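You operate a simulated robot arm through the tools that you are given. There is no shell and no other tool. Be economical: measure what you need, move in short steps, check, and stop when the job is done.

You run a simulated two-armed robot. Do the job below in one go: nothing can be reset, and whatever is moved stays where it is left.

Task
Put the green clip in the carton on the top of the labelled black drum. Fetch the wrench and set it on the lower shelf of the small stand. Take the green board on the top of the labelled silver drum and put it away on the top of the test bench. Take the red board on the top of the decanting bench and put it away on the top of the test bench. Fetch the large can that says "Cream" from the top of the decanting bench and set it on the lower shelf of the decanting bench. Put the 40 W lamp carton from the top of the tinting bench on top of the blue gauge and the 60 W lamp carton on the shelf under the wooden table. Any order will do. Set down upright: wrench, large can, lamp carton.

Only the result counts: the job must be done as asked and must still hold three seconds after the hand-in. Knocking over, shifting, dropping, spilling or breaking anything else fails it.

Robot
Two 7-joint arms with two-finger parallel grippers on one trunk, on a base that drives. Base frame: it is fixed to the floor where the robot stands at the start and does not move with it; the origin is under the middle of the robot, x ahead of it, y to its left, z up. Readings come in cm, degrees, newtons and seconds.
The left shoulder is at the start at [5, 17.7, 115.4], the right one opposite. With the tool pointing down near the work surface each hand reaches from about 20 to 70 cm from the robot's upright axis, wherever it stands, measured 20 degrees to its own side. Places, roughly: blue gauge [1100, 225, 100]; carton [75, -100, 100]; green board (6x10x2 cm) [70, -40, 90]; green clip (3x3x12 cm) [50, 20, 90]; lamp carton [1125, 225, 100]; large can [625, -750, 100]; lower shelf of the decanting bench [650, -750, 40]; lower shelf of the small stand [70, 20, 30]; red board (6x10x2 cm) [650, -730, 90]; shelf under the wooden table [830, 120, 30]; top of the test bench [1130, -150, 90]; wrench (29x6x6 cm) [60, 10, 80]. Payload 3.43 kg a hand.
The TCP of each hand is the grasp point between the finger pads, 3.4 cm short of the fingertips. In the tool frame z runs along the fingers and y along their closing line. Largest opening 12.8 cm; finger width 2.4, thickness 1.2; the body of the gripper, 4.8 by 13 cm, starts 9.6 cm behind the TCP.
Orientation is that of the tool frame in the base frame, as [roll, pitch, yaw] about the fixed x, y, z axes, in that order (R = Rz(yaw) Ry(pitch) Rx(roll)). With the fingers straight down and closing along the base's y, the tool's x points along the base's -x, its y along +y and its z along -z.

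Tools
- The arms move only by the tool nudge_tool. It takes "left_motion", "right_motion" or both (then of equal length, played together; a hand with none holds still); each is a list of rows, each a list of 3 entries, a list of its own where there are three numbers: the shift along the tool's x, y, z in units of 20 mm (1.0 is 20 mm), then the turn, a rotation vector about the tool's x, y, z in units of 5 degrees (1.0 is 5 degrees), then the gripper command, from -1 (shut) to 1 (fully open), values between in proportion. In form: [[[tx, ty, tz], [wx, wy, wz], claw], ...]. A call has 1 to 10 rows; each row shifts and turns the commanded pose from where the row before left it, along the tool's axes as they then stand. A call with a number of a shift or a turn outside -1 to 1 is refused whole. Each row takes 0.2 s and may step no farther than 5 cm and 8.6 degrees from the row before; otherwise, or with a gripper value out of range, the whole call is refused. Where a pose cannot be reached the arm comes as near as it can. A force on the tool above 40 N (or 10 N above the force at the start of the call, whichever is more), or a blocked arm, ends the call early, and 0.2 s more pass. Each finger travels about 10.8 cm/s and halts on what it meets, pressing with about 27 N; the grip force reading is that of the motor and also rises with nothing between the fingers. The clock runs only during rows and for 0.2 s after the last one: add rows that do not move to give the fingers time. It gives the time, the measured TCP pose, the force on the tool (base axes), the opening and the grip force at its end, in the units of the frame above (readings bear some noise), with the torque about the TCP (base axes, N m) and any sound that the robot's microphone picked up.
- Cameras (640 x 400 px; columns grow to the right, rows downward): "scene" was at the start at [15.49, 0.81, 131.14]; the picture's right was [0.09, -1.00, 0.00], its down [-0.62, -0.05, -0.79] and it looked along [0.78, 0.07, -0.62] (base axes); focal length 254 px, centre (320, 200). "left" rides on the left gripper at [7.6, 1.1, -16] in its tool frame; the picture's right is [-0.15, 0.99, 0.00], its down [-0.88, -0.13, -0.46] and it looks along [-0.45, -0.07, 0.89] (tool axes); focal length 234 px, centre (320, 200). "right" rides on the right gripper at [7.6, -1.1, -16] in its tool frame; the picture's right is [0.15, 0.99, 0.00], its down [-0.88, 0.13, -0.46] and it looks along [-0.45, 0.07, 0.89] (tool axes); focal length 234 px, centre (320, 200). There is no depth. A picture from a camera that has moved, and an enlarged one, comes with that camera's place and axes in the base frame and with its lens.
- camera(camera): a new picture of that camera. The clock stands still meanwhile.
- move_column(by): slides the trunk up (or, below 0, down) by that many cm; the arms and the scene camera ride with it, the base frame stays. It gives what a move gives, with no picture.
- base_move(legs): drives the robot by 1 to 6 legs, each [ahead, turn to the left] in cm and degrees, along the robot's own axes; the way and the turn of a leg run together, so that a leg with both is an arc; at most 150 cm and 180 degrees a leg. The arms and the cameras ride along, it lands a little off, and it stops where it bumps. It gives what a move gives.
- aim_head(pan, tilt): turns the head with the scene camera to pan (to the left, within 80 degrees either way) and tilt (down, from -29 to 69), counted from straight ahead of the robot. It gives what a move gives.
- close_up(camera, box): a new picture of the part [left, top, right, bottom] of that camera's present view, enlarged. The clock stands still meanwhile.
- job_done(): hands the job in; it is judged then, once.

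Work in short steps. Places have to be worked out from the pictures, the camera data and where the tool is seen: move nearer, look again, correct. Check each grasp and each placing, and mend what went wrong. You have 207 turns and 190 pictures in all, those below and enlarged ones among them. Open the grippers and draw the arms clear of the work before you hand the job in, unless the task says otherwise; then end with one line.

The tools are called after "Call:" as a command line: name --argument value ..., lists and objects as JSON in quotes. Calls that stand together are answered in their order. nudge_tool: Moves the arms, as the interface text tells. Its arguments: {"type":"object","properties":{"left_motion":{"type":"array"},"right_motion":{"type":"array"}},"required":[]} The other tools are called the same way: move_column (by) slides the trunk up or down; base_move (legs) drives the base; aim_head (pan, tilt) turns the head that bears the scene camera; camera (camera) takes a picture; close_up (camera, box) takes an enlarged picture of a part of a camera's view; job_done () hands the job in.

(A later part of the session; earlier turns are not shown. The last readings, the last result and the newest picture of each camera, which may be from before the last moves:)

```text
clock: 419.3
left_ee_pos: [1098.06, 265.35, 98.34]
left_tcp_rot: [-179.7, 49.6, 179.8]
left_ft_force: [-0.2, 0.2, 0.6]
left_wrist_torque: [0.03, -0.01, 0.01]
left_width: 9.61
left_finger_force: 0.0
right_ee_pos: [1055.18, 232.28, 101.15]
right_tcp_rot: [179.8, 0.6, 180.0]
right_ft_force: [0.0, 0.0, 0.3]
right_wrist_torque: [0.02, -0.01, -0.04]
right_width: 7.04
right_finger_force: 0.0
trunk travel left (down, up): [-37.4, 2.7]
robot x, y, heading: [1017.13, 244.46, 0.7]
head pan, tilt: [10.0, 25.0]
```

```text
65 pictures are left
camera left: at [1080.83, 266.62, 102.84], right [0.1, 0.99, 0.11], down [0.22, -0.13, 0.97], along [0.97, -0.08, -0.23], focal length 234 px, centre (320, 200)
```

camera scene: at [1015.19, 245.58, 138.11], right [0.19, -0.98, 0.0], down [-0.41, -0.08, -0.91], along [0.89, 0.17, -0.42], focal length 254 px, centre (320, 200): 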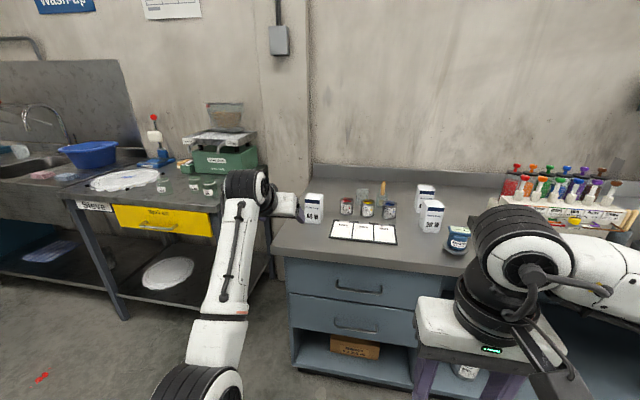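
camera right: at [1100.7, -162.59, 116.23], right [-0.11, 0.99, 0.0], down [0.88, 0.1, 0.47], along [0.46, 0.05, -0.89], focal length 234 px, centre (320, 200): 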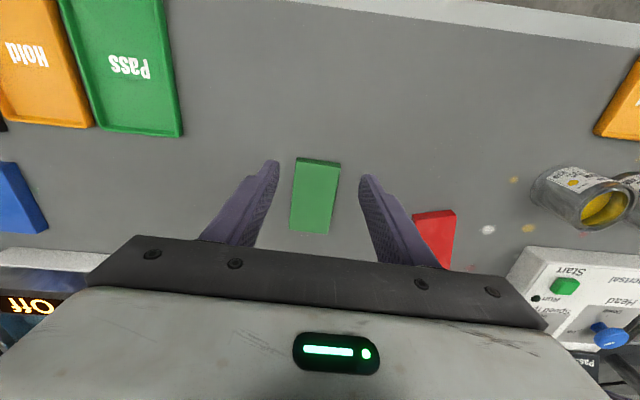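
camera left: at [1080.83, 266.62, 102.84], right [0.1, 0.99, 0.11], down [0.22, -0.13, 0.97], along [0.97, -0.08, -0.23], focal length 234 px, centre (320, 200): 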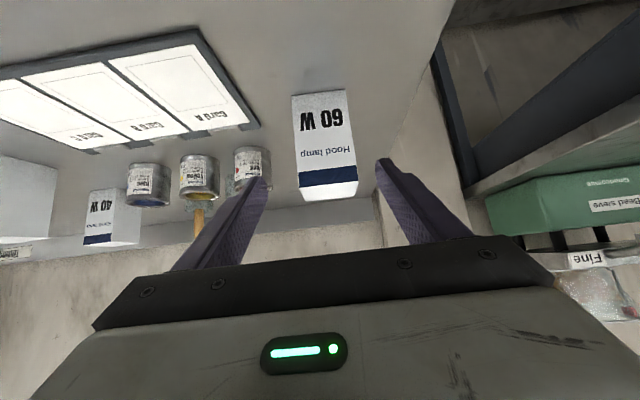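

Centred. Advance the last 8 cm and close.

Call:
nudge_tool --left_motion '[[[0.05, 0, 1], [0, 0, 0], 0.5], [[0.05, 0, 1], [0, 0, 0], 0.5], [[0.05, 0, 1], [0, 0, 0], 0.5], [[0.05, 0, 0.9], [0, 0, 0], 0.5], [[0, 0, 0], [0, 0, 0], 0.3], [[0, 0, 0], [0, 0, 0], 0.0], [[0, 0, 0], [0, 0, 0], -0.5], [[0, 0, 0], [0, 0, 0], -0.8], [[0, 0, 0], [0, 0, 0], -0.8]]'

Call:
camera --camera "left"

```text
clock: 421.3
left_ee_pos: [1099.84, 265.53, 93.57]
left_tcp_rot: [-179.6, 49.4, 179.8]
left_ft_force: [0.3, -0.2, 0.0]
left_wrist_torque: [-0.01, 0.02, -0.06]
left_width: 1.29
left_finger_force: 0.0
left hand out of reach, approached as far as the arm can: row 2, 3, 4
right_ee_pos: [1055.19, 232.35, 101.22]
right_tcp_rot: [179.8, 0.7, -180.0]
right_ft_force: [-0.4, 0.1, 0.2]
right_wrist_torque: [-0.02, -0.01, 0.01]
right_width: 7.03
right_finger_force: 0.0
trunk travel left (down, up): [-37.4, 2.7]
robot x, y, heading: [1017.3, 243.79, 1.0]
head pan, tilt: [10.0, 25.0]
```

```text
64 pictures are left
camera left: at [1082.6, 266.81, 98.13], right [0.1, 0.99, 0.11], down [0.22, -0.13, 0.97], along [0.97, -0.08, -0.24], focal length 234 px, centre (320, 200)
```

left: 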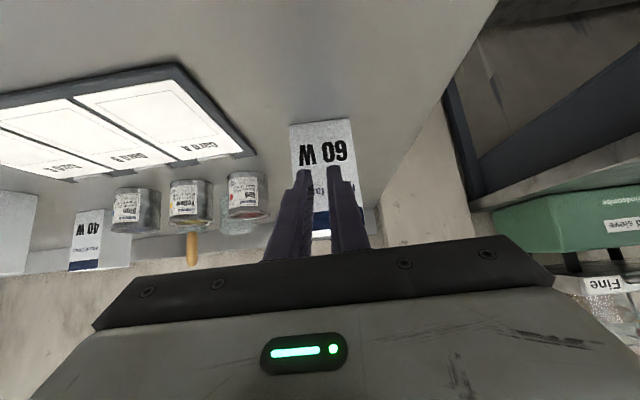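

Out of reach: the fingers closed short in front of the carton. Retract along the axis, reopen, drive 8 cm nearer, and look.

Call:
nudge_tool --left_motion '[[[0, 0, -1], [0, 0, 0], -0.8], [[0, 0, -1], [0, 0, 0], -0.8], [[0, 0, -1], [0, 0, 0], -0.8], [[0, 0, -1], [0, 0, 0], -0.8], [[0, 0, -1], [0, 0, 0], 0.0], [[0, 0, 0], [0, 0, 0], 0.5], [[0, 0, 0], [0, 0, 0], 0.5], [[0, 0, 0], [0, 0, 0], 0.5]]'

Call:
base_move --legs '[[8, 0]]'

Call:
camera --camera "left"

```text
clock: 423.1
left_ee_pos: [1100.37, 265.31, 98.99]
left_tcp_rot: [-179.6, 49.5, 179.8]
left_ft_force: [0.2, 0.2, 0.3]
left_wrist_torque: [-0.01, 0.0, -0.02]
left_width: 9.6
left_finger_force: 0.0
left hand out of reach, approached as far as the arm can: row 1, 2, 3, 4, 5
right_ee_pos: [1055.32, 232.27, 101.27]
right_tcp_rot: [179.8, 0.6, 180.0]
right_ft_force: [0.4, 0.1, 0.8]
right_wrist_torque: [0.04, -0.02, 0.01]
right_width: 7.05
right_finger_force: 0.0
trunk travel left (down, up): [-37.4, 2.7]
robot x, y, heading: [1017.66, 244.24, 0.8]
head pan, tilt: [10.0, 25.0]
```

```text
clock: 424.2
left_ee_pos: [1108.44, 265.43, 98.89]
left_tcp_rot: [-179.6, 49.4, 179.8]
left_ft_force: [0.7, -0.2, 0.3]
left_wrist_torque: [-0.02, 0.0, 0.01]
left_width: 9.59
left_finger_force: 0.0
right_ee_pos: [1063.2, 232.48, 101.14]
right_tcp_rot: [179.8, 0.6, 179.9]
right_ft_force: [0.7, -0.5, 0.1]
right_wrist_torque: [-0.03, 0.02, -0.03]
right_width: 7.04
right_finger_force: 0.1
trunk travel left (down, up): [-37.4, 2.7]
robot x, y, heading: [1025.16, 244.3, 1.1]
head pan, tilt: [10.0, 25.0]
```

```text
63 pictures are left
camera left: at [1091.29, 266.71, 103.35], right [0.1, 0.99, 0.11], down [0.23, -0.13, 0.97], along [0.97, -0.08, -0.24], focal length 234 px, centre (320, 200)
```

left: 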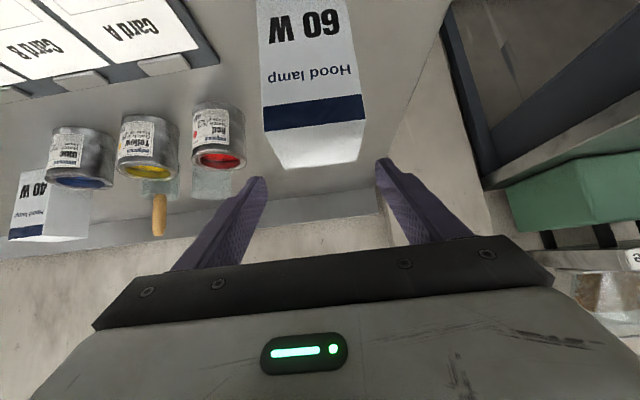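

The fingers now straddle above the carton (carton unmoved at x≈1102–1107). Lower vertically in small rows so the hand settles around it.

Call:
nudge_tool --left_motion '[[[0.3, 0, 0.25], [0, 0, 0], 0.5], [[0.3, 0, 0.25], [0, 0, 0], 0.5], [[0, 0, 0], [0, 0, 0], 0.5]]'

Call:
camera --camera "left"

```text
clock: 425.0
left_ee_pos: [1108.24, 265.45, 97.39]
left_tcp_rot: [-179.6, 49.4, 179.8]
left_ft_force: [0.0, 0.0, -0.4]
left_wrist_torque: [0.02, 0.04, -0.02]
left_width: 9.62
left_finger_force: 0.1
right_ee_pos: [1063.1, 232.26, 101.14]
right_tcp_rot: [179.7, 0.6, 179.9]
right_ft_force: [-0.2, -0.4, -0.1]
right_wrist_torque: [-0.01, 0.02, -0.01]
right_width: 7.06
right_finger_force: 0.0
trunk travel left (down, up): [-37.4, 2.7]
robot x, y, heading: [1025.32, 244.0, 1.0]
head pan, tilt: [10.0, 25.0]
```

```text
62 pictures are left
camera left: at [1091.11, 266.67, 101.86], right [0.1, 0.99, 0.11], down [0.23, -0.13, 0.97], along [0.97, -0.08, -0.24], focal length 234 px, centre (320, 200)
```

left: 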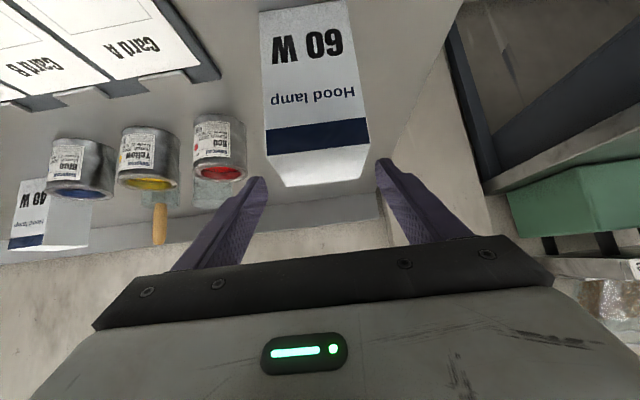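

Now under control. Move back-down (tool x) to (1104.7, 265.5, 92.8) and close.

Call:
nudge_tool --left_motion '[[[0.6, 0, 0.03], [0, 0, 0], 0.5], [[0.6, 0, 0.03], [0, 0, 0], 0.5], [[0.6, 0, 0.03], [0, 0, 0], 0.5], [[0.6, 0, 0.03], [0, 0, 0], 0.5], [[0.45, 0, 0.03], [0, 0, 0], 0.5], [[0, 0, 0], [0, 0, 0], 0.5]]'

Call:
camera --camera "left"

```text
clock: 426.4
left_ee_pos: [1104.99, 265.27, 92.81]
left_tcp_rot: [-179.6, 49.5, 179.9]
left_ft_force: [-0.3, -1.0, -0.2]
left_wrist_torque: [0.0, 0.0, 0.01]
left_width: 9.62
left_finger_force: 0.1
right_ee_pos: [1063.06, 232.4, 101.09]
right_tcp_rot: [179.8, 0.6, -179.9]
right_ft_force: [-0.4, 0.2, -0.4]
right_wrist_torque: [0.0, 0.02, 0.03]
right_width: 7.04
right_finger_force: 0.0
trunk travel left (down, up): [-37.4, 2.7]
robot x, y, heading: [1025.0, 243.87, 1.0]
head pan, tilt: [10.0, 25.0]
```

```text
61 pictures are left
camera left: at [1087.75, 266.71, 97.31], right [0.1, 0.99, 0.11], down [0.22, -0.13, 0.97], along [0.97, -0.08, -0.24], focal length 234 px, centre (320, 200)
```

left: 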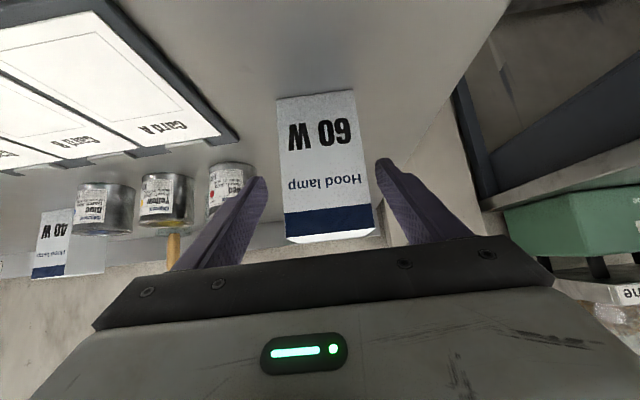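

Close on the carton and lift slightly.

Call:
nudge_tool --left_motion '[[[0, 0, 0], [0, 0, 0], 0.2], [[0, 0, 0], [0, 0, 0], -0.1], [[0, 0, 0], [0, 0, 0], -0.5], [[0, 0, 0], [0, 0, 0], -0.5]]'

Call:
nudge_tool --left_motion '[[[-0.15, 0, -0.13], [0, 0, 0], -0.5], [[-0.3, 0, -0.26], [0, 0, 0], -0.5], [[-0.4, 0, -0.34], [0, 0, 0], -0.5], [[-0.4, 0, -0.34], [0, 0, 0], -0.5], [[0, 0, 0], [0, 0, 0], -0.5]]'

Call:
camera --camera "left"

```text
clock: 427.4
left_ee_pos: [1104.9, 265.43, 92.66]
left_tcp_rot: [-179.6, 49.6, 179.8]
left_ft_force: [0.3, -0.4, 1.6]
left_wrist_torque: [0.09, -0.03, 0.03]
left_width: 6.15
left_finger_force: 26.6
right_ee_pos: [1063.18, 232.34, 101.11]
right_tcp_rot: [179.8, 0.6, -180.0]
right_ft_force: [0.0, -0.4, -0.3]
right_wrist_torque: [0.03, -0.01, 0.0]
right_width: 7.04
right_finger_force: 0.0
trunk travel left (down, up): [-37.4, 2.7]
robot x, y, heading: [1025.24, 244.02, 1.0]
head pan, tilt: [10.0, 25.0]
```

```text
clock: 428.6
left_ee_pos: [1104.94, 265.38, 96.09]
left_tcp_rot: [-179.5, 49.5, 179.7]
left_ft_force: [0.9, 0.5, -1.0]
left_wrist_torque: [0.0, 0.01, 0.01]
left_width: 6.13
left_finger_force: 26.8
right_ee_pos: [1063.17, 232.35, 101.32]
right_tcp_rot: [179.8, 0.6, 179.9]
right_ft_force: [-0.6, -0.6, 0.8]
right_wrist_torque: [0.0, 0.01, 0.0]
right_width: 7.02
right_finger_force: 0.0
trunk travel left (down, up): [-37.4, 2.7]
robot x, y, heading: [1024.93, 244.02, 1.1]
head pan, tilt: [10.0, 25.0]
```

```text
60 pictures are left
camera left: at [1087.72, 266.71, 100.61], right [0.1, 0.99, 0.11], down [0.23, -0.13, 0.97], along [0.97, -0.08, -0.24], focal length 234 px, centre (320, 200)
```

left: 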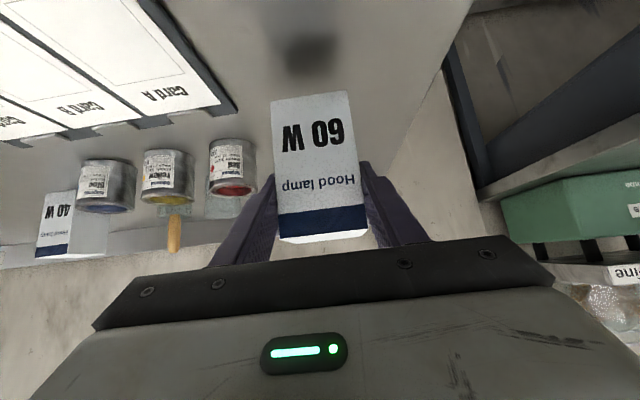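

60 W carton held. Back away and look toward the wooden table.

Call:
base_move --legs '[[-50, 0], [0, 160]]'

Call:
aim_head --pan 0 --tilt 22

Call:
camera --camera "scene"

```text
clock: 438.0
left_ee_pos: [892.88, 255.11, 96.08]
left_tcp_rot: [-179.6, 49.5, -23.5]
left_ft_force: [0.5, -0.6, -0.8]
left_wrist_torque: [-0.02, 0.01, 0.02]
left_width: 6.13
left_finger_force: 27.4
right_ee_pos: [944.37, 268.89, 101.15]
right_tcp_rot: [179.8, 0.6, -23.3]
right_ft_force: [0.1, -0.6, -0.8]
right_wrist_torque: [0.0, 0.02, -0.02]
right_width: 7.08
right_finger_force: 0.1
trunk travel left (down, up): [-37.4, 2.7]
robot x, y, heading: [974.6, 242.96, 157.7]
head pan, tilt: [10.0, 25.0]
```

```text
clock: 438.7
left_ee_pos: [892.85, 255.23, 96.1]
left_tcp_rot: [-179.6, 49.4, -23.6]
left_ft_force: [-0.2, -0.2, -1.4]
left_wrist_torque: [-0.03, -0.03, -0.01]
left_width: 6.16
left_finger_force: 27.4
right_ee_pos: [944.34, 268.96, 101.18]
right_tcp_rot: [179.8, 0.6, -23.3]
right_ft_force: [-0.4, 0.3, 1.7]
right_wrist_torque: [0.0, 0.03, -0.04]
right_width: 7.06
right_finger_force: 0.0
trunk travel left (down, up): [-37.4, 2.7]
robot x, y, heading: [974.55, 243.11, 157.4]
head pan, tilt: [0.0, 22.0]
```

```text
59 pictures are left
camera scene: at [959.48, 249.47, 138.59], right [0.38, 0.92, 0.0], down [0.35, -0.14, -0.93], along [-0.86, 0.35, -0.37], focal length 254 px, centre (320, 200)
```

scene: 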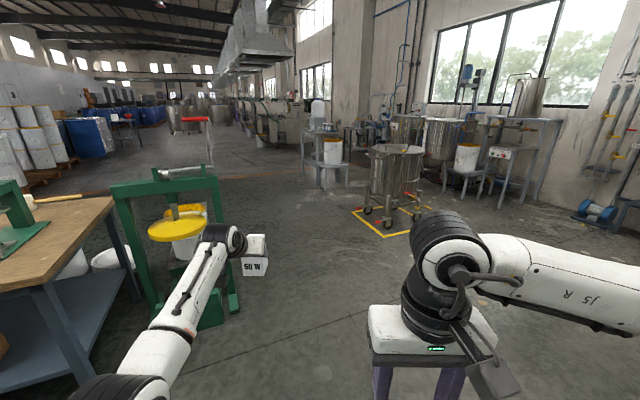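

Call:
aim_head --pan 55 --tilt 25

Call:
camera --camera "scene"

```text
clock: 439.9
left_ee_pos: [892.96, 255.09, 96.15]
left_tcp_rot: [-179.5, 49.5, -23.6]
left_ft_force: [-0.5, -1.2, -1.0]
left_wrist_torque: [-0.02, -0.04, 0.0]
left_width: 6.13
left_finger_force: 27.3
right_ee_pos: [944.42, 269.04, 101.22]
right_tcp_rot: [179.8, 0.5, -23.3]
right_ft_force: [0.2, 0.7, 0.7]
right_wrist_torque: [-0.03, 0.01, 0.01]
right_width: 7.05
right_finger_force: 0.1
trunk travel left (down, up): [-37.4, 2.7]
robot x, y, heading: [974.58, 243.25, 157.4]
head pan, tilt: [55.0, 25.0]
```

```text
58 pictures are left
camera scene: at [960.29, 240.98, 138.11], right [-0.54, 0.84, 0.0], down [0.36, 0.23, -0.91], along [-0.76, -0.49, -0.42], focal length 254 px, centre (320, 200)
```

scene: 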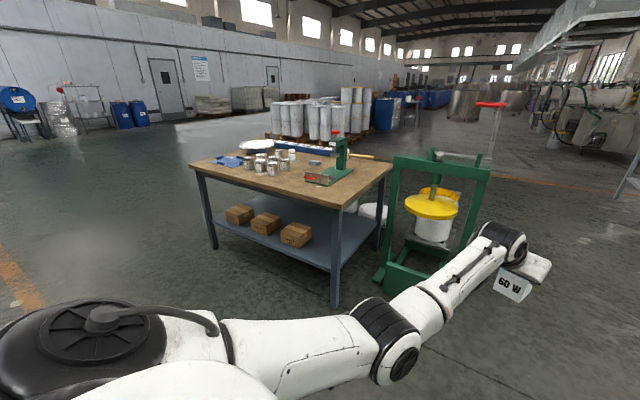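

The wooden table spans x 770–850, y 52–181; shelf z≈30.5 with three boxes (to y≈152), free at y 155–177. I go to face it from the +x side.

Call:
base_move --legs '[[0, 84], [64, 0], [0, -62]]'

Call:
move_column --by -36

Call:
aim_head --pan 5 --tilt 25

Call:
camera --camera "scene"

```text
clock: 449.8
left_ee_pos: [862.16, 167.98, 96.06]
left_tcp_rot: [-179.6, 49.5, -1.9]
left_ft_force: [-0.2, 0.9, -0.4]
left_wrist_torque: [0.0, -0.05, -0.01]
left_width: 6.13
left_finger_force: 27.4
right_ee_pos: [904.99, 199.67, 101.14]
right_tcp_rot: [179.8, 0.6, -1.7]
right_ft_force: [-0.5, 0.4, -0.4]
right_wrist_torque: [-0.02, -0.01, 0.01]
right_width: 7.06
right_finger_force: 0.0
trunk travel left (down, up): [-37.4, 2.7]
robot x, y, heading: [942.49, 186.81, 178.9]
head pan, tilt: [55.0, 25.0]
```

```text
clock: 453.3
left_ee_pos: [862.08, 167.92, 60.04]
left_tcp_rot: [-179.6, 49.4, -1.9]
left_ft_force: [-0.2, -1.2, -0.6]
left_wrist_torque: [-0.01, -0.02, 0.02]
left_width: 6.13
left_finger_force: 26.9
right_ee_pos: [904.86, 199.63, 65.09]
right_tcp_rot: [179.8, 0.6, -1.6]
right_ft_force: [1.0, 0.0, 0.0]
right_wrist_torque: [-0.02, 0.03, -0.01]
right_width: 7.05
right_finger_force: 0.2
trunk travel left (down, up): [-1.4, 38.7]
robot x, y, heading: [942.48, 186.78, 179.0]
head pan, tilt: [55.0, 25.0]
```

```text
clock: 454.5
left_ee_pos: [862.08, 167.93, 60.02]
left_tcp_rot: [-179.6, 49.4, -1.9]
left_ft_force: [0.9, -0.2, -1.3]
left_wrist_torque: [0.01, -0.02, 0.0]
left_width: 6.15
left_finger_force: 27.1
right_ee_pos: [904.95, 199.65, 65.14]
right_tcp_rot: [179.7, 0.7, -1.7]
right_ft_force: [0.4, -0.6, -0.1]
right_wrist_torque: [0.0, -0.01, 0.01]
right_width: 7.03
right_finger_force: 0.1
trunk travel left (down, up): [-1.4, 38.7]
robot x, y, heading: [942.72, 186.9, 179.1]
head pan, tilt: [5.0, 25.0]
```

```text
57 pictures are left
camera scene: at [926.25, 186.41, 102.11], right [-0.07, 1.0, 0.0], down [0.42, 0.03, -0.91], along [-0.9, -0.07, -0.42], focal length 254 px, centre (320, 200)
```

scene: 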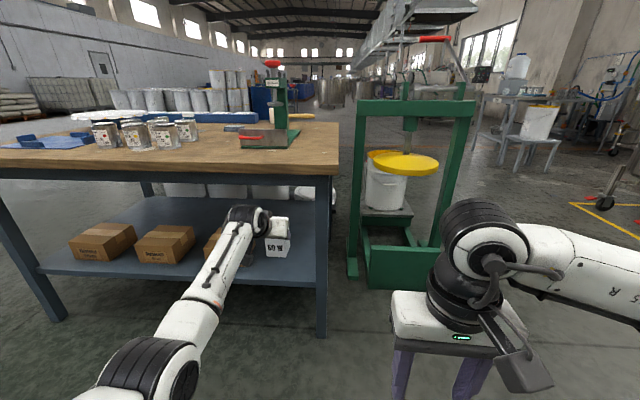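

Lower and pull back in front of the table (mostly along tool x) to z≈40.

Call:
nudge_tool --left_motion '[[[0.93, 0, 0.1], [0, 0, 0], -0.5], [[0.93, 0, 0.1], [0, 0, 0], -0.5], [[0.93, 0, 0.1], [0, 0, 0], -0.5], [[0.93, 0, 0.1], [0, 0, 0], -0.5], [[0.93, 0, 0.1], [0, 0, 0], -0.5], [[0.93, 0, 0.1], [0, 0, 0], -0.5], [[0.93, 0, 0.1], [0, 0, 0], -0.5], [[0.93, 0, 0.1], [0, 0, 0], -0.5], [[0.93, 0, 0.1], [0, 0, 0], -0.5], [[0.93, 0, 0.1], [0, 0, 0], -0.5]]'

Call:
nudge_tool --left_motion '[[[0.93, 0, 0.1], [0, 0, 0], -0.5], [[0.93, 0, 0.1], [0, 0, 0], -0.5], [[0, 0, 0], [0, 0, 0], -0.5]]'

Call:
camera --camera "scene"

```text
clock: 456.7
left_ee_pos: [872.82, 167.62, 44.74]
left_tcp_rot: [-179.7, 49.5, -1.9]
left_ft_force: [0.3, 0.2, -1.4]
left_wrist_torque: [-0.04, -0.08, -0.02]
left_width: 6.13
left_finger_force: 26.8
right_ee_pos: [904.9, 199.81, 65.07]
right_tcp_rot: [179.7, 0.6, -1.7]
right_ft_force: [-0.7, 0.2, 0.0]
right_wrist_torque: [-0.03, 0.0, 0.0]
right_width: 7.03
right_finger_force: 0.0
trunk travel left (down, up): [-1.4, 38.7]
robot x, y, heading: [942.39, 186.98, 179.2]
head pan, tilt: [5.0, 25.0]
```

```text
clock: 457.5
left_ee_pos: [874.81, 167.56, 41.78]
left_tcp_rot: [-179.6, 49.5, -2.0]
left_ft_force: [0.4, -0.1, -1.9]
left_wrist_torque: [0.01, -0.02, 0.03]
left_width: 6.14
left_finger_force: 27.2
right_ee_pos: [904.95, 199.64, 65.17]
right_tcp_rot: [179.8, 0.5, -1.7]
right_ft_force: [-1.0, -0.1, 0.4]
right_wrist_torque: [-0.05, -0.01, 0.0]
right_width: 7.03
right_finger_force: 0.1
trunk travel left (down, up): [-1.4, 38.7]
robot x, y, heading: [942.65, 186.48, 179.4]
head pan, tilt: [5.0, 25.0]
```

```text
56 pictures are left
camera scene: at [926.25, 186.42, 102.11], right [-0.07, 1.0, 0.0], down [0.42, 0.03, -0.91], along [-0.9, -0.06, -0.42], focal length 254 px, centre (320, 200)
```

scene: 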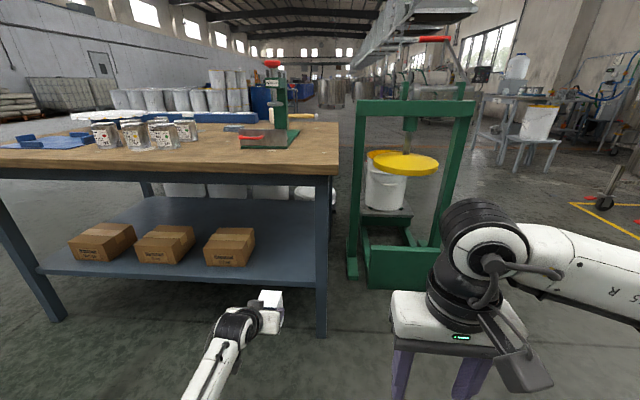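

Right side of the shelf is free (y 153–177). Shift 2 cm left and drive in 36 cm.

Call:
nudge_tool --left_motion '[[[0, 0.5, 0], [0, 0, 0], -0.5], [[0, 0.5, 0], [0, 0, 0], -0.5]]'

Call:
base_move --legs '[[20, 0]]'

Call:
camera --camera "left"

Call:
camera --camera "scene"

```text
clock: 458.1
left_ee_pos: [874.69, 165.66, 41.6]
left_tcp_rot: [-179.5, 49.5, -1.9]
left_ft_force: [1.0, 0.4, -0.3]
left_wrist_torque: [0.02, 0.01, 0.01]
left_width: 6.17
left_finger_force: 26.5
right_ee_pos: [904.97, 199.76, 65.2]
right_tcp_rot: [179.7, 0.6, -1.6]
right_ft_force: [0.2, -0.4, -0.8]
right_wrist_torque: [0.02, 0.01, 0.01]
right_width: 7.03
right_finger_force: 0.0
trunk travel left (down, up): [-1.4, 38.7]
robot x, y, heading: [942.64, 187.08, 178.8]
head pan, tilt: [5.0, 25.0]
```

```text
clock: 459.7
left_ee_pos: [854.78, 165.94, 41.56]
left_tcp_rot: [-179.5, 49.5, -2.0]
left_ft_force: [-1.0, 0.4, -0.8]
left_wrist_torque: [-0.03, -0.09, -0.04]
left_width: 6.15
left_finger_force: 26.6
right_ee_pos: [884.98, 200.0, 65.24]
right_tcp_rot: [179.8, 0.7, -1.7]
right_ft_force: [-0.3, -0.1, 1.2]
right_wrist_torque: [0.03, -0.02, -0.03]
right_width: 7.04
right_finger_force: 0.1
trunk travel left (down, up): [-1.4, 38.7]
robot x, y, heading: [922.39, 187.05, 179.2]
head pan, tilt: [5.0, 25.0]
```

```text
55 pictures are left
camera left: at [871.63, 164.1, 46.11], right [-0.13, -0.99, 0.11], down [-0.22, 0.13, 0.97], along [-0.97, 0.1, -0.24], focal length 234 px, centre (320, 200)
```

left: 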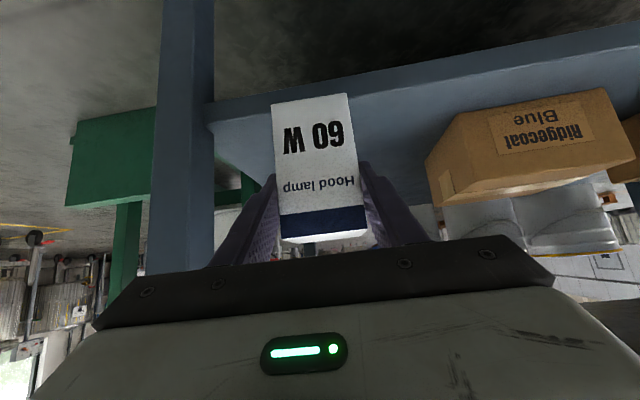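

```text
54 pictures are left
camera scene: at [906.28, 186.71, 102.11], right [-0.07, 1.0, 0.0], down [0.42, 0.03, -0.91], along [-0.9, -0.07, -0.42], focal length 254 px, centre (320, 200)
```

scene: 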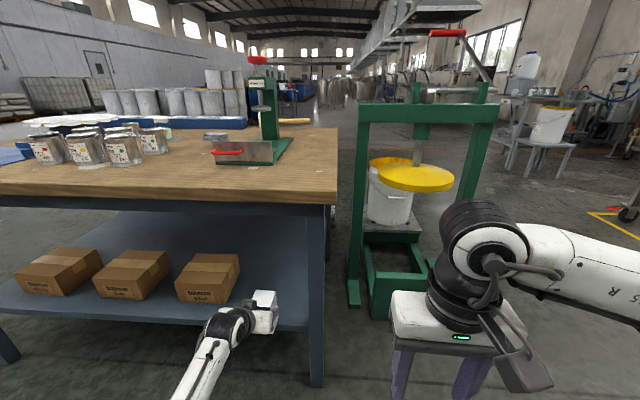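

Clear both sides. Drive 16 cm more, then lower.

Call:
base_move --legs '[[16, 0]]'

Call:
nudge_tool --left_motion '[[[0.4, 0, 0.34], [0, 0, 0], -0.5], [[0.4, 0, 0.34], [0, 0, 0], -0.5], [[0.3, 0, 0.26], [0, 0, 0], -0.5], [[0.3, 0, 0.26], [0, 0, 0], -0.5], [[0, 0, 0], [0, 0, 0], -0.5]]'

Call:
camera --camera "left"

```text
clock: 461.1
left_ee_pos: [838.73, 166.06, 41.65]
left_tcp_rot: [-179.6, 49.4, -1.9]
left_ft_force: [0.1, -0.6, -0.4]
left_wrist_torque: [-0.02, -0.04, -0.01]
left_width: 6.12
left_finger_force: 26.3
right_ee_pos: [868.89, 200.22, 65.09]
right_tcp_rot: [179.8, 0.6, -1.7]
right_ft_force: [0.1, 0.0, 0.3]
right_wrist_torque: [0.0, 0.01, -0.04]
right_width: 7.05
right_finger_force: 0.1
trunk travel left (down, up): [-1.4, 38.7]
robot x, y, heading: [906.58, 187.23, 179.0]
head pan, tilt: [5.0, 25.0]
```

```text
clock: 462.3
left_ee_pos: [838.73, 166.26, 37.86]
left_tcp_rot: [-179.6, 49.5, -1.9]
left_ft_force: [-0.1, 1.2, 0.2]
left_wrist_torque: [0.01, 0.04, 0.0]
left_width: 6.13
left_finger_force: 26.7
right_ee_pos: [868.77, 200.21, 65.21]
right_tcp_rot: [179.8, 0.6, -1.7]
right_ft_force: [-0.6, -0.4, -1.0]
right_wrist_torque: [0.02, 0.04, 0.01]
right_width: 7.05
right_finger_force: 0.2
trunk travel left (down, up): [-1.4, 38.7]
robot x, y, heading: [906.42, 187.59, 179.2]
head pan, tilt: [5.0, 25.0]
```

```text
53 pictures are left
camera left: at [855.59, 164.45, 42.35], right [-0.13, -0.99, 0.11], down [-0.22, 0.13, 0.97], along [-0.97, 0.11, -0.24], focal length 234 px, centre (320, 200)
```

left: 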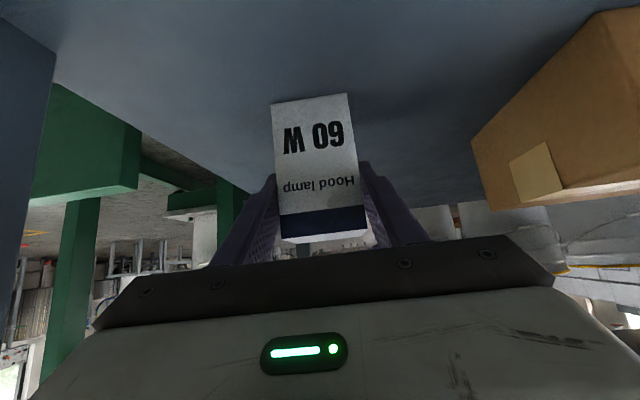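

Lower in small steps to contact.

Call:
nudge_tool --left_motion '[[[0.12, 0, 0.1], [0, 0, 0], -0.5], [[0.12, 0, 0.1], [0, 0, 0], -0.5], [[0.12, 0, 0.1], [0, 0, 0], -0.5], [[0, 0, 0], [0, 0, 0], -0.5]]'

```text
clock: 463.3
left_ee_pos: [838.37, 166.33, 37.77]
left_tcp_rot: [-179.5, 50.5, -1.9]
left_ft_force: [4.5, 1.9, 25.5]
left_wrist_torque: [-0.19, 0.22, 0.01]
left_width: 6.17
left_finger_force: 27.2
right_ee_pos: [869.11, 200.36, 65.3]
right_tcp_rot: [179.9, 0.8, -1.7]
right_ft_force: [0.0, 0.1, 0.8]
right_wrist_torque: [0.04, -0.01, -0.02]
right_width: 7.06
right_finger_force: 0.0
trunk travel left (down, up): [-1.4, 38.7]
robot x, y, heading: [906.21, 187.68, 179.1]
head pan, tilt: [5.0, 25.0]
```

Contact at 37.8 (a bit pressed). Ease back ~8 mm of command, then open and check.

Call:
nudge_tool --left_motion '[[[-0.15, 0, -0.13], [0, 0, 0], -0.5], [[-0.15, 0, -0.13], [0, 0, 0], -0.5], [[0, 0, 0], [0, 0, 0], -0.5]]'

Call:
nudge_tool --left_motion '[[[0, 0, 0], [0, 0, 0], 0.1], [[0, 0, 0], [0, 0, 0], 0.3], [[0, 0, 0], [0, 0, 0], 0.5], [[0, 0, 0], [0, 0, 0], 0.5]]'

Call:
camera --camera "left"

```text
clock: 464.1
left_ee_pos: [838.72, 166.15, 37.72]
left_tcp_rot: [-179.8, 49.5, -2.0]
left_ft_force: [-3.5, 0.9, 7.1]
left_wrist_torque: [-0.14, 0.68, -0.1]
left_width: 6.16
left_finger_force: 27.1
right_ee_pos: [868.91, 200.34, 65.16]
right_tcp_rot: [179.9, 0.7, -1.8]
right_ft_force: [-0.5, -0.1, 0.5]
right_wrist_torque: [0.02, 0.0, -0.01]
right_width: 7.03
right_finger_force: 0.2
trunk travel left (down, up): [-1.4, 38.7]
robot x, y, heading: [906.38, 187.48, 179.2]
head pan, tilt: [5.0, 25.0]
```

```text
clock: 465.1
left_ee_pos: [838.78, 166.14, 37.74]
left_tcp_rot: [-179.6, 49.4, -1.9]
left_ft_force: [-0.1, -0.2, 0.3]
left_wrist_torque: [0.0, 0.0, 0.03]
left_width: 9.6
left_finger_force: 0.0
right_ee_pos: [868.91, 200.38, 65.12]
right_tcp_rot: [179.9, 0.6, -1.7]
right_ft_force: [0.7, -0.2, -0.1]
right_wrist_torque: [-0.01, -0.02, 0.0]
right_width: 7.02
right_finger_force: 0.1
trunk travel left (down, up): [-1.4, 38.7]
robot x, y, heading: [906.55, 187.73, 179.1]
head pan, tilt: [5.0, 25.0]
```

```text
52 pictures are left
camera left: at [855.61, 164.38, 42.24], right [-0.13, -0.99, 0.11], down [-0.22, 0.13, 0.97], along [-0.97, 0.11, -0.24], focal length 234 px, centre (320, 200)
```

left: 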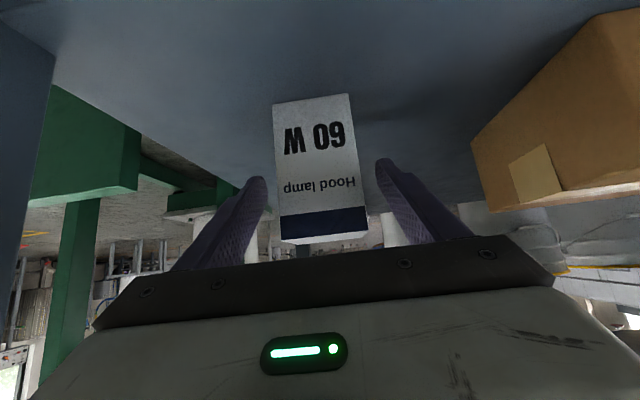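

Released, upright. Back straight out.

Call:
base_move --legs '[[-50, 0]]'

Call:
camera --camera "scene"

Call:
move_column --by 37

```text
clock: 468.0
left_ee_pos: [888.64, 165.36, 37.77]
left_tcp_rot: [-179.6, 49.4, -1.8]
left_ft_force: [0.7, -0.3, -0.4]
left_wrist_torque: [0.03, 0.04, -0.02]
left_width: 9.59
left_finger_force: 0.1
right_ee_pos: [918.71, 199.3, 65.31]
right_tcp_rot: [179.8, 0.6, -1.5]
right_ft_force: [0.3, 0.1, -0.1]
right_wrist_torque: [0.02, -0.01, -0.01]
right_width: 7.05
right_finger_force: 0.0
trunk travel left (down, up): [-1.4, 38.7]
robot x, y, heading: [956.61, 186.82, 179.2]
head pan, tilt: [5.0, 25.0]
```

```text
51 pictures are left
camera scene: at [940.08, 186.22, 102.11], right [-0.07, 1.0, 0.0], down [0.42, 0.03, -0.91], along [-0.9, -0.07, -0.42], focal length 254 px, centre (320, 200)
```

scene: 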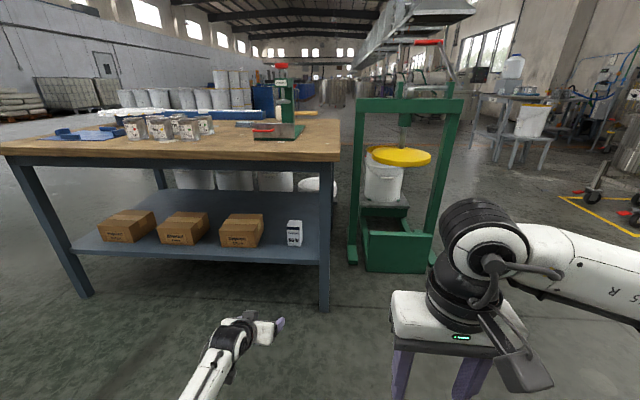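

```text
clock: 471.6
left_ee_pos: [888.62, 165.21, 74.69]
left_tcp_rot: [-179.5, 49.4, -1.8]
left_ft_force: [-0.1, 0.5, -0.6]
left_wrist_torque: [-0.01, -0.01, -0.01]
left_width: 9.6
left_finger_force: 0.1
right_ee_pos: [918.76, 199.5, 102.19]
right_tcp_rot: [179.8, 0.6, -1.5]
right_ft_force: [0.5, 1.0, 0.1]
right_wrist_torque: [-0.01, -0.01, 0.01]
right_width: 7.01
right_finger_force: 0.1
trunk travel left (down, up): [-38.4, 1.7]
robot x, y, heading: [956.27, 186.52, 179.0]
head pan, tilt: [5.0, 25.0]
```

60 W carton stands on the shelf. This left-arm state resembles the one after the wrench, from which straightening worked; try straightening here.

Call:
nudge_tool --left_motion '[[[0.3, 0, 0], [0, 1, 0], 0.2], [[0.3, 0, 0], [0, 1, 0], 0.2], [[0.3, 0, 0], [0, 1, 0], 0.2], [[0.3, 0, 0], [0, 1, 0], 0.2], [[0.3, 0, 0], [0, 1, 0], 0.2], [[0.3, 0, 0], [0, 1, 0], 0.2], [[0.3, 0, 0], [0, 1, 0], 0.2], [[0.3, 0, 0], [0, 1, 0], 0.2], [[0.3, 0, 0], [0, 1, 0], 0.2], [[0, 0, 0], [0, 0.9, 0], 0.2]]'

Call:
nudge_tool --left_motion '[[[1, 0, -1], [0, 0, 0], 0.2], [[1, 0, -1], [0, 0, 0], 0.2], [[1, 0, -1], [0, 0, 0], 0.2], [[1, 0, -1], [0, 0, 0], 0.2], [[0, 0, 0], [0, 0, 0], 0.2]]'

Call:
aim_head --pan 35 --tilt 50

Call:
camera --camera "scene"

```text
clock: 473.8
left_ee_pos: [895.69, 165.2, 73.24]
left_tcp_rot: [-179.7, 0.0, -2.2]
left_ft_force: [-0.4, 0.0, 0.2]
left_wrist_torque: [-0.02, -0.02, -0.03]
left_width: 7.67
left_finger_force: 0.1
left hand out of reach, approached as far as the arm can: row 9, 10
right_ee_pos: [918.78, 199.4, 102.23]
right_tcp_rot: [179.9, 0.5, -1.5]
right_ft_force: [-0.7, -0.6, -0.2]
right_wrist_torque: [0.02, 0.01, 0.01]
right_width: 7.02
right_finger_force: 0.2
trunk travel left (down, up): [-38.4, 1.7]
robot x, y, heading: [956.38, 186.94, 179.4]
head pan, tilt: [5.0, 25.0]
```

```text
clock: 475.0
left_ee_pos: [903.77, 164.81, 81.22]
left_tcp_rot: [-179.8, -0.2, -2.0]
left_ft_force: [-0.1, -0.2, 0.9]
left_wrist_torque: [0.05, 0.05, 0.0]
left_width: 7.66
left_finger_force: 0.1
right_ee_pos: [918.67, 199.58, 102.17]
right_tcp_rot: [179.9, 0.7, -1.5]
right_ft_force: [-0.3, -0.2, 0.1]
right_wrist_torque: [-0.03, 0.0, 0.02]
right_width: 7.04
right_finger_force: 0.1
trunk travel left (down, up): [-38.4, 1.7]
robot x, y, heading: [956.52, 186.58, 179.1]
head pan, tilt: [5.0, 25.0]
```

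```text
clock: 476.0
left_ee_pos: [903.69, 164.82, 81.26]
left_tcp_rot: [-179.7, -0.1, -2.1]
left_ft_force: [0.6, 0.1, 0.3]
left_wrist_torque: [-0.03, 0.01, 0.0]
left_width: 7.68
left_finger_force: 0.0
right_ee_pos: [918.71, 199.56, 102.21]
right_tcp_rot: [179.8, 0.6, -1.5]
right_ft_force: [0.3, 0.5, 0.3]
right_wrist_torque: [-0.01, 0.01, -0.03]
right_width: 7.06
right_finger_force: 0.0
trunk travel left (down, up): [-38.4, 1.7]
robot x, y, heading: [956.38, 186.59, 179.2]
head pan, tilt: [35.0, 50.0]
```

```text
50 pictures are left
camera scene: at [942.9, 182.58, 135.36], right [-0.56, 0.83, 0.0], down [0.63, 0.43, -0.64], along [-0.53, -0.36, -0.77], focal length 254 px, centre (320, 200)
```

scene: 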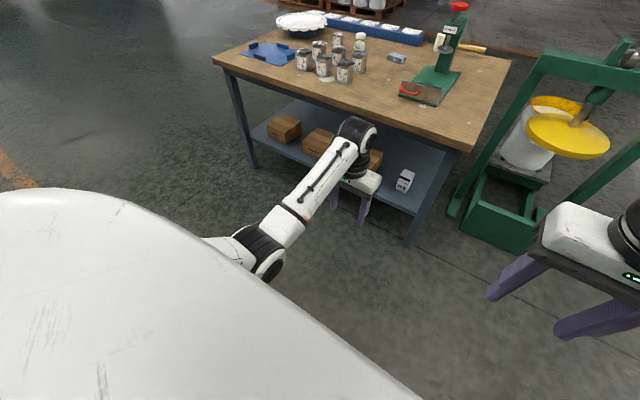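

Upright now, arm healthy. Continue raising and retracting the left hand to its park pose.

Call:
nudge_tool --left_motion '[[[0.8, 0, -1], [0, 0, 0], 0.2], [[0.8, 0, -1], [0, 0, 0], 0.2], [[0.8, 0, -1], [0, 0, 0], 0.2], [[0.8, 0, -1], [0, 0, 0], 0.2], [[0.8, 0, -1], [0, 0, 0], 0.2], [[0.8, 0, -1], [0, 0, 0], 0.2], [[0.6, 0, -1], [0, 0, 0], 0.2], [[0, 0, -1], [0, 0, 0], 0.2], [[0, 0, -1], [0, 0, 0], 0.2], [[0, 0, 0], [0, 0, 0], 0.2]]'

Call:
base_move --legs '[[-30, 0], [0, -178]]'

Call:
aim_head --pan 0 --tilt 25

Call:
camera --camera "scene"

```text
clock: 478.2
left_ee_pos: [914.36, 164.28, 99.32]
left_tcp_rot: [-179.7, -0.1, -2.0]
left_ft_force: [0.8, 0.3, -0.1]
left_wrist_torque: [0.0, -0.01, 0.02]
left_width: 7.65
left_finger_force: 0.0
right_ee_pos: [918.74, 199.48, 102.2]
right_tcp_rot: [179.8, 0.6, -1.5]
right_ft_force: [0.4, -0.6, -0.7]
right_wrist_torque: [0.01, 0.0, 0.02]
right_width: 7.02
right_finger_force: 0.1
trunk travel left (down, up): [-38.4, 1.7]
robot x, y, heading: [956.34, 187.33, 179.2]
head pan, tilt: [35.0, 50.0]
```

```text
clock: 487.6
left_ee_pos: [1028.66, 208.4, 99.22]
left_tcp_rot: [-179.7, -0.1, 177.6]
left_ft_force: [0.5, 0.1, -0.4]
left_wrist_torque: [-0.03, -0.03, -0.02]
left_width: 7.67
left_finger_force: 0.1
right_ee_pos: [1024.17, 173.37, 102.27]
right_tcp_rot: [179.9, 0.7, 178.1]
right_ft_force: [-0.1, 0.1, -0.8]
right_wrist_torque: [0.02, -0.02, 0.02]
right_width: 7.05
right_finger_force: 0.1
trunk travel left (down, up): [-38.4, 1.7]
robot x, y, heading: [986.91, 186.41, -1.0]
head pan, tilt: [35.0, 50.0]
```

```text
clock: 488.6
left_ee_pos: [1028.68, 208.45, 99.26]
left_tcp_rot: [-179.6, -0.1, 177.4]
left_ft_force: [0.3, 0.2, -1.0]
left_wrist_torque: [-0.01, 0.01, -0.01]
left_width: 7.68
left_finger_force: 0.1
right_ee_pos: [1024.16, 173.25, 102.16]
right_tcp_rot: [179.9, 0.6, 178.2]
right_ft_force: [0.5, 0.0, -0.6]
right_wrist_torque: [-0.03, -0.01, 0.02]
right_width: 7.05
right_finger_force: 0.0
trunk travel left (down, up): [-38.4, 1.7]
robot x, y, heading: [986.59, 186.37, -1.2]
head pan, tilt: [0.0, 25.0]
```

```text
49 pictures are left
camera scene: at [1002.7, 186.05, 139.1], right [-0.02, -1.0, 0.0], down [-0.42, 0.01, -0.91], along [0.91, -0.02, -0.42], focal length 254 px, centre (320, 200)
```

scene: 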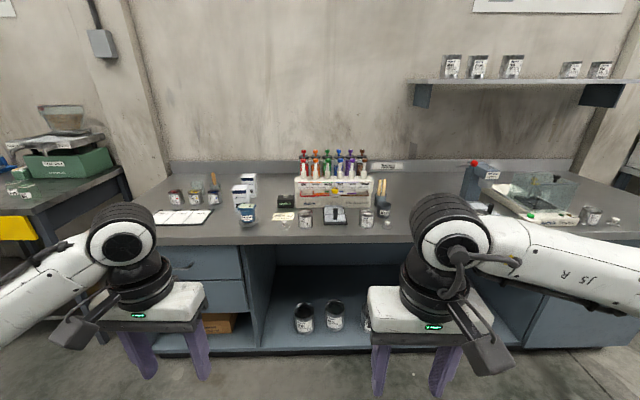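

Both arms are in normal posture. The 40 W carton and gauge suit the left hand; move to about (1035, 199).

Call:
base_move --legs '[[0, 15], [50, 0], [0, -14]]'

Call:
aim_head --pan 10 --tilt 38

Call:
camera --camera "scene"

Call:
camera --camera "left"

```text
clock: 493.3
left_ee_pos: [1077.24, 220.52, 99.28]
left_tcp_rot: [-179.7, 0.0, 178.2]
left_ft_force: [-0.6, -0.5, 0.0]
left_wrist_torque: [0.02, 0.01, 0.02]
left_width: 7.69
left_finger_force: 0.1
right_ee_pos: [1072.96, 185.52, 102.24]
right_tcp_rot: [179.8, 0.6, 178.6]
right_ft_force: [0.1, -0.2, 0.8]
right_wrist_torque: [0.0, 0.01, 0.0]
right_width: 7.02
right_finger_force: 0.0
trunk travel left (down, up): [-38.4, 1.7]
robot x, y, heading: [1035.39, 198.02, -0.4]
head pan, tilt: [0.0, 25.0]
```

```text
clock: 494.0
left_ee_pos: [1077.18, 220.72, 99.21]
left_tcp_rot: [-179.7, 0.0, 178.0]
left_ft_force: [-0.2, -0.2, -0.5]
left_wrist_torque: [0.03, -0.01, 0.0]
left_width: 7.67
left_finger_force: 0.0
right_ee_pos: [1072.9, 185.53, 102.19]
right_tcp_rot: [179.8, 0.6, 178.6]
right_ft_force: [-0.3, -0.2, 0.4]
right_wrist_torque: [-0.02, 0.02, -0.02]
right_width: 7.01
right_finger_force: 0.0
trunk travel left (down, up): [-38.4, 1.7]
robot x, y, heading: [1035.35, 198.04, -0.4]
head pan, tilt: [10.0, 38.0]
```

```text
48 pictures are left
camera scene: at [1050.71, 199.52, 137.08], right [0.16, -0.99, 0.0], down [-0.61, -0.1, -0.79], along [0.78, 0.13, -0.62], focal length 254 px, centre (320, 200)
```

scene: 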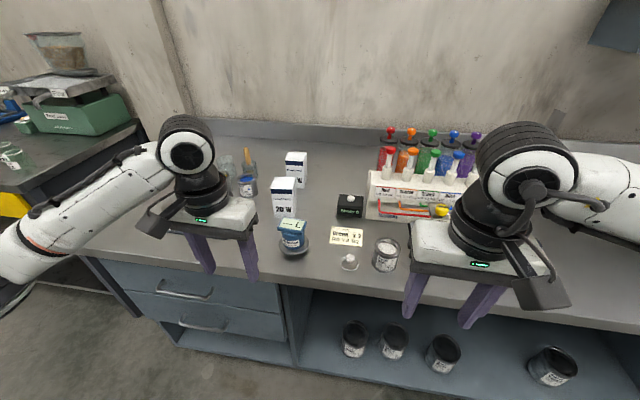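

```text
47 pictures are left
camera left: at [1069.52, 222.07, 115.1], right [0.18, 0.98, 0.0], down [0.88, -0.16, 0.46], along [0.45, -0.09, -0.89], focal length 234 px, centre (320, 200)
```

left: 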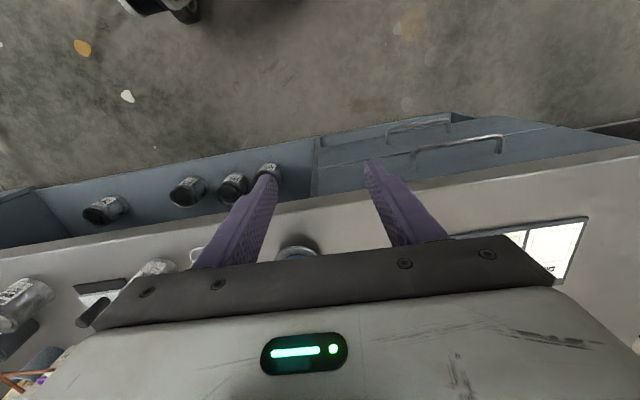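

Call:
close_up --camera "scene" --box '[230, 130, 370, 270]'

Call:
nudge_tool --left_motion '[[[-0.5, 0, -1], [0, 0, 0], 0.6], [[-0.5, 0, -1], [0, 0, 0], 0.6], [[-0.5, 0, -1], [0, 0, 0], 0.6], [[-0.5, 0, -1], [0, 0, 0], 0.6], [[-0.5, 0, -1], [0, 0, 0], 0.6], [[0, 0, 0], [0, 0, 0], 0.6]]'

Call:
base_move --legs '[[9, 0]]'

Call:
camera --camera "left"

```text
2.86 times, centred on (300, 200) of scene
camera zoom: at [1050.71, 199.52, 137.08], right [0.16, -0.99, 0.0], down [-0.61, -0.1, -0.79], along [0.78, 0.13, -0.62], focal length 727 px, centre (377, 200)
```

zoom: 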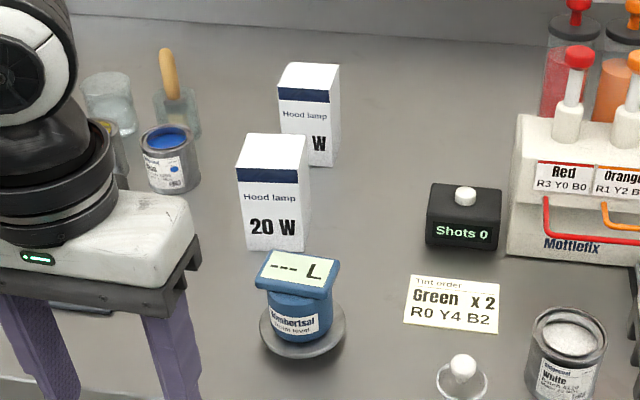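

```text
clock: 495.4
left_ee_pos: [1082.22, 220.45, 109.33]
left_tcp_rot: [-179.7, 0.0, 178.1]
left_ft_force: [-0.1, -0.6, 0.5]
left_wrist_torque: [-0.02, 0.03, 0.05]
left_width: 10.24
left_finger_force: 0.2
right_ee_pos: [1073.0, 185.49, 102.14]
right_tcp_rot: [179.9, 0.6, 178.6]
right_ft_force: [-0.1, 0.1, -0.5]
right_wrist_torque: [-0.05, 0.04, -0.03]
right_width: 7.03
right_finger_force: 0.2
trunk travel left (down, up): [-38.4, 1.7]
robot x, y, heading: [1035.15, 198.5, -0.5]
head pan, tilt: [10.0, 38.0]
```

```text
clock: 496.5
left_ee_pos: [1091.15, 220.39, 109.01]
left_tcp_rot: [-179.7, -0.1, 178.0]
left_ft_force: [1.2, -0.6, 0.3]
left_wrist_torque: [0.05, 0.04, 0.02]
left_width: 10.25
left_finger_force: 0.0
right_ee_pos: [1081.91, 185.31, 102.19]
right_tcp_rot: [179.8, 0.6, 178.5]
right_ft_force: [0.7, -0.5, -0.1]
right_wrist_torque: [0.01, 0.03, -0.01]
right_width: 7.01
right_finger_force: 0.0
trunk travel left (down, up): [-38.4, 1.7]
robot x, y, heading: [1044.44, 198.17, -0.7]
head pan, tilt: [10.0, 38.0]
```

```text
45 pictures are left
camera left: at [1083.52, 221.8, 125.01], right [0.18, 0.98, 0.0], down [0.88, -0.16, 0.45], along [0.45, -0.09, -0.89], focal length 234 px, centre (320, 200)
```

left: 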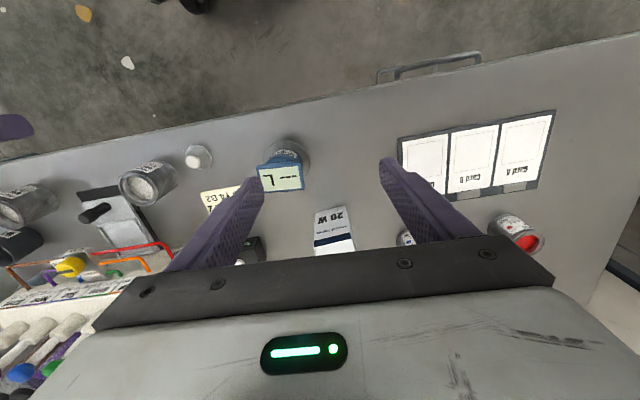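

Measured: 40 W centre ≈ (1122, 219.1), top ≈96.7, with the 20 W in front (x 1104–1110); gauge top ≈ 6.2×4.7 at (1094.2, 213.7), z≈93.8. Vertical reach is too short, so I tilt the left hand 30° and move forward above the 20 W.

Call:
nudge_tool --left_motion '[[[0, 0, 0], [0, -1, 0], 0.6], [[0, 0, 0], [0, -1, 0], 0.6], [[0, 0, 0], [0, -1, 0], 0.6], [[0, 0, 0], [0, -1, 0], 0.6], [[0, 0, 0], [0, -1, 0], 0.6], [[0, 0, 0], [-0.2, -1, -0.35], 0.6]]'

Call:
nudge_tool --left_motion '[[[-0.97, -0.05, 0.6], [0, 0, 0], 0.6], [[-0.97, -0.05, 0.6], [0, 0, 0], 0.6], [[-0.97, -0.05, 0.6], [0, 0, 0], 0.6], [[-0.97, -0.05, 0.6], [0, 0, 0], 0.6], [[-0.97, -0.05, 0.6], [0, 0, 0], 0.6], [[-0.97, -0.05, 0.6], [0, 0, 0], 0.6], [[-0.97, -0.05, 0.6], [0, 0, 0], 0.6], [[-0.97, -0.05, 0.6], [0, 0, 0], 0.6]]'

Call:
camera --camera "left"

Call:
camera --camera "scene"

```text
clock: 497.9
left_ee_pos: [1091.07, 220.29, 109.18]
left_tcp_rot: [-179.7, 29.9, -179.9]
left_ft_force: [-0.2, 0.2, 0.0]
left_wrist_torque: [0.0, 0.03, -0.02]
left_width: 10.24
left_finger_force: 0.1
right_ee_pos: [1081.74, 185.3, 102.08]
right_tcp_rot: [179.8, 0.6, 178.4]
right_ft_force: [0.5, -0.2, -0.6]
right_wrist_torque: [0.03, 0.02, 0.05]
right_width: 7.01
right_finger_force: 0.1
trunk travel left (down, up): [-38.4, 1.7]
robot x, y, heading: [1044.36, 198.38, -0.8]
head pan, tilt: [10.0, 38.0]
```

```text
clock: 499.7
left_ee_pos: [1109.47, 219.56, 108.49]
left_tcp_rot: [-179.9, 29.9, 180.0]
left_ft_force: [-0.1, -0.7, -0.7]
left_wrist_torque: [-0.02, 0.02, 0.02]
left_width: 10.24
left_finger_force: 0.0
right_ee_pos: [1082.05, 185.33, 102.25]
right_tcp_rot: [179.7, 0.7, 178.6]
right_ft_force: [0.4, 0.2, 0.5]
right_wrist_torque: [0.0, 0.02, 0.01]
right_width: 7.04
right_finger_force: 0.0
trunk travel left (down, up): [-38.4, 1.7]
robot x, y, heading: [1044.48, 197.92, -0.8]
head pan, tilt: [10.0, 38.0]
```

```text
44 pictures are left
camera left: at [1094.81, 220.76, 118.5], right [0.13, 0.99, 0.07], down [0.54, -0.13, 0.83], along [0.83, -0.07, -0.55], focal length 234 px, centre (320, 200)
```

left: 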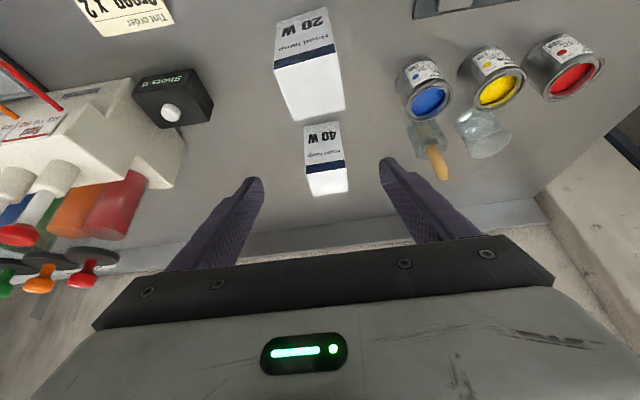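

```text
43 pictures are left
camera scene: at [1059.65, 199.38, 137.07], right [0.16, -0.99, 0.0], down [-0.61, -0.1, -0.79], along [0.78, 0.13, -0.62], focal length 254 px, centre (320, 200)
```

scene: 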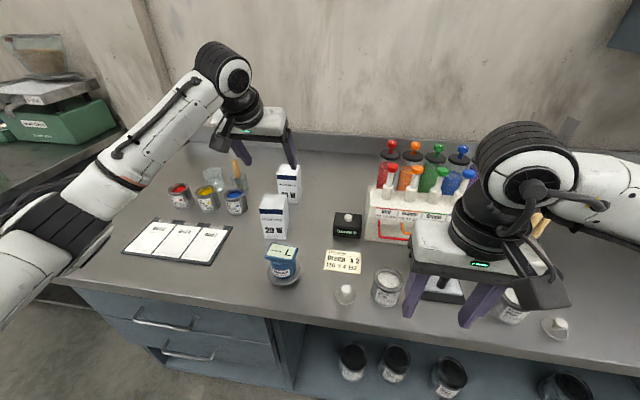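

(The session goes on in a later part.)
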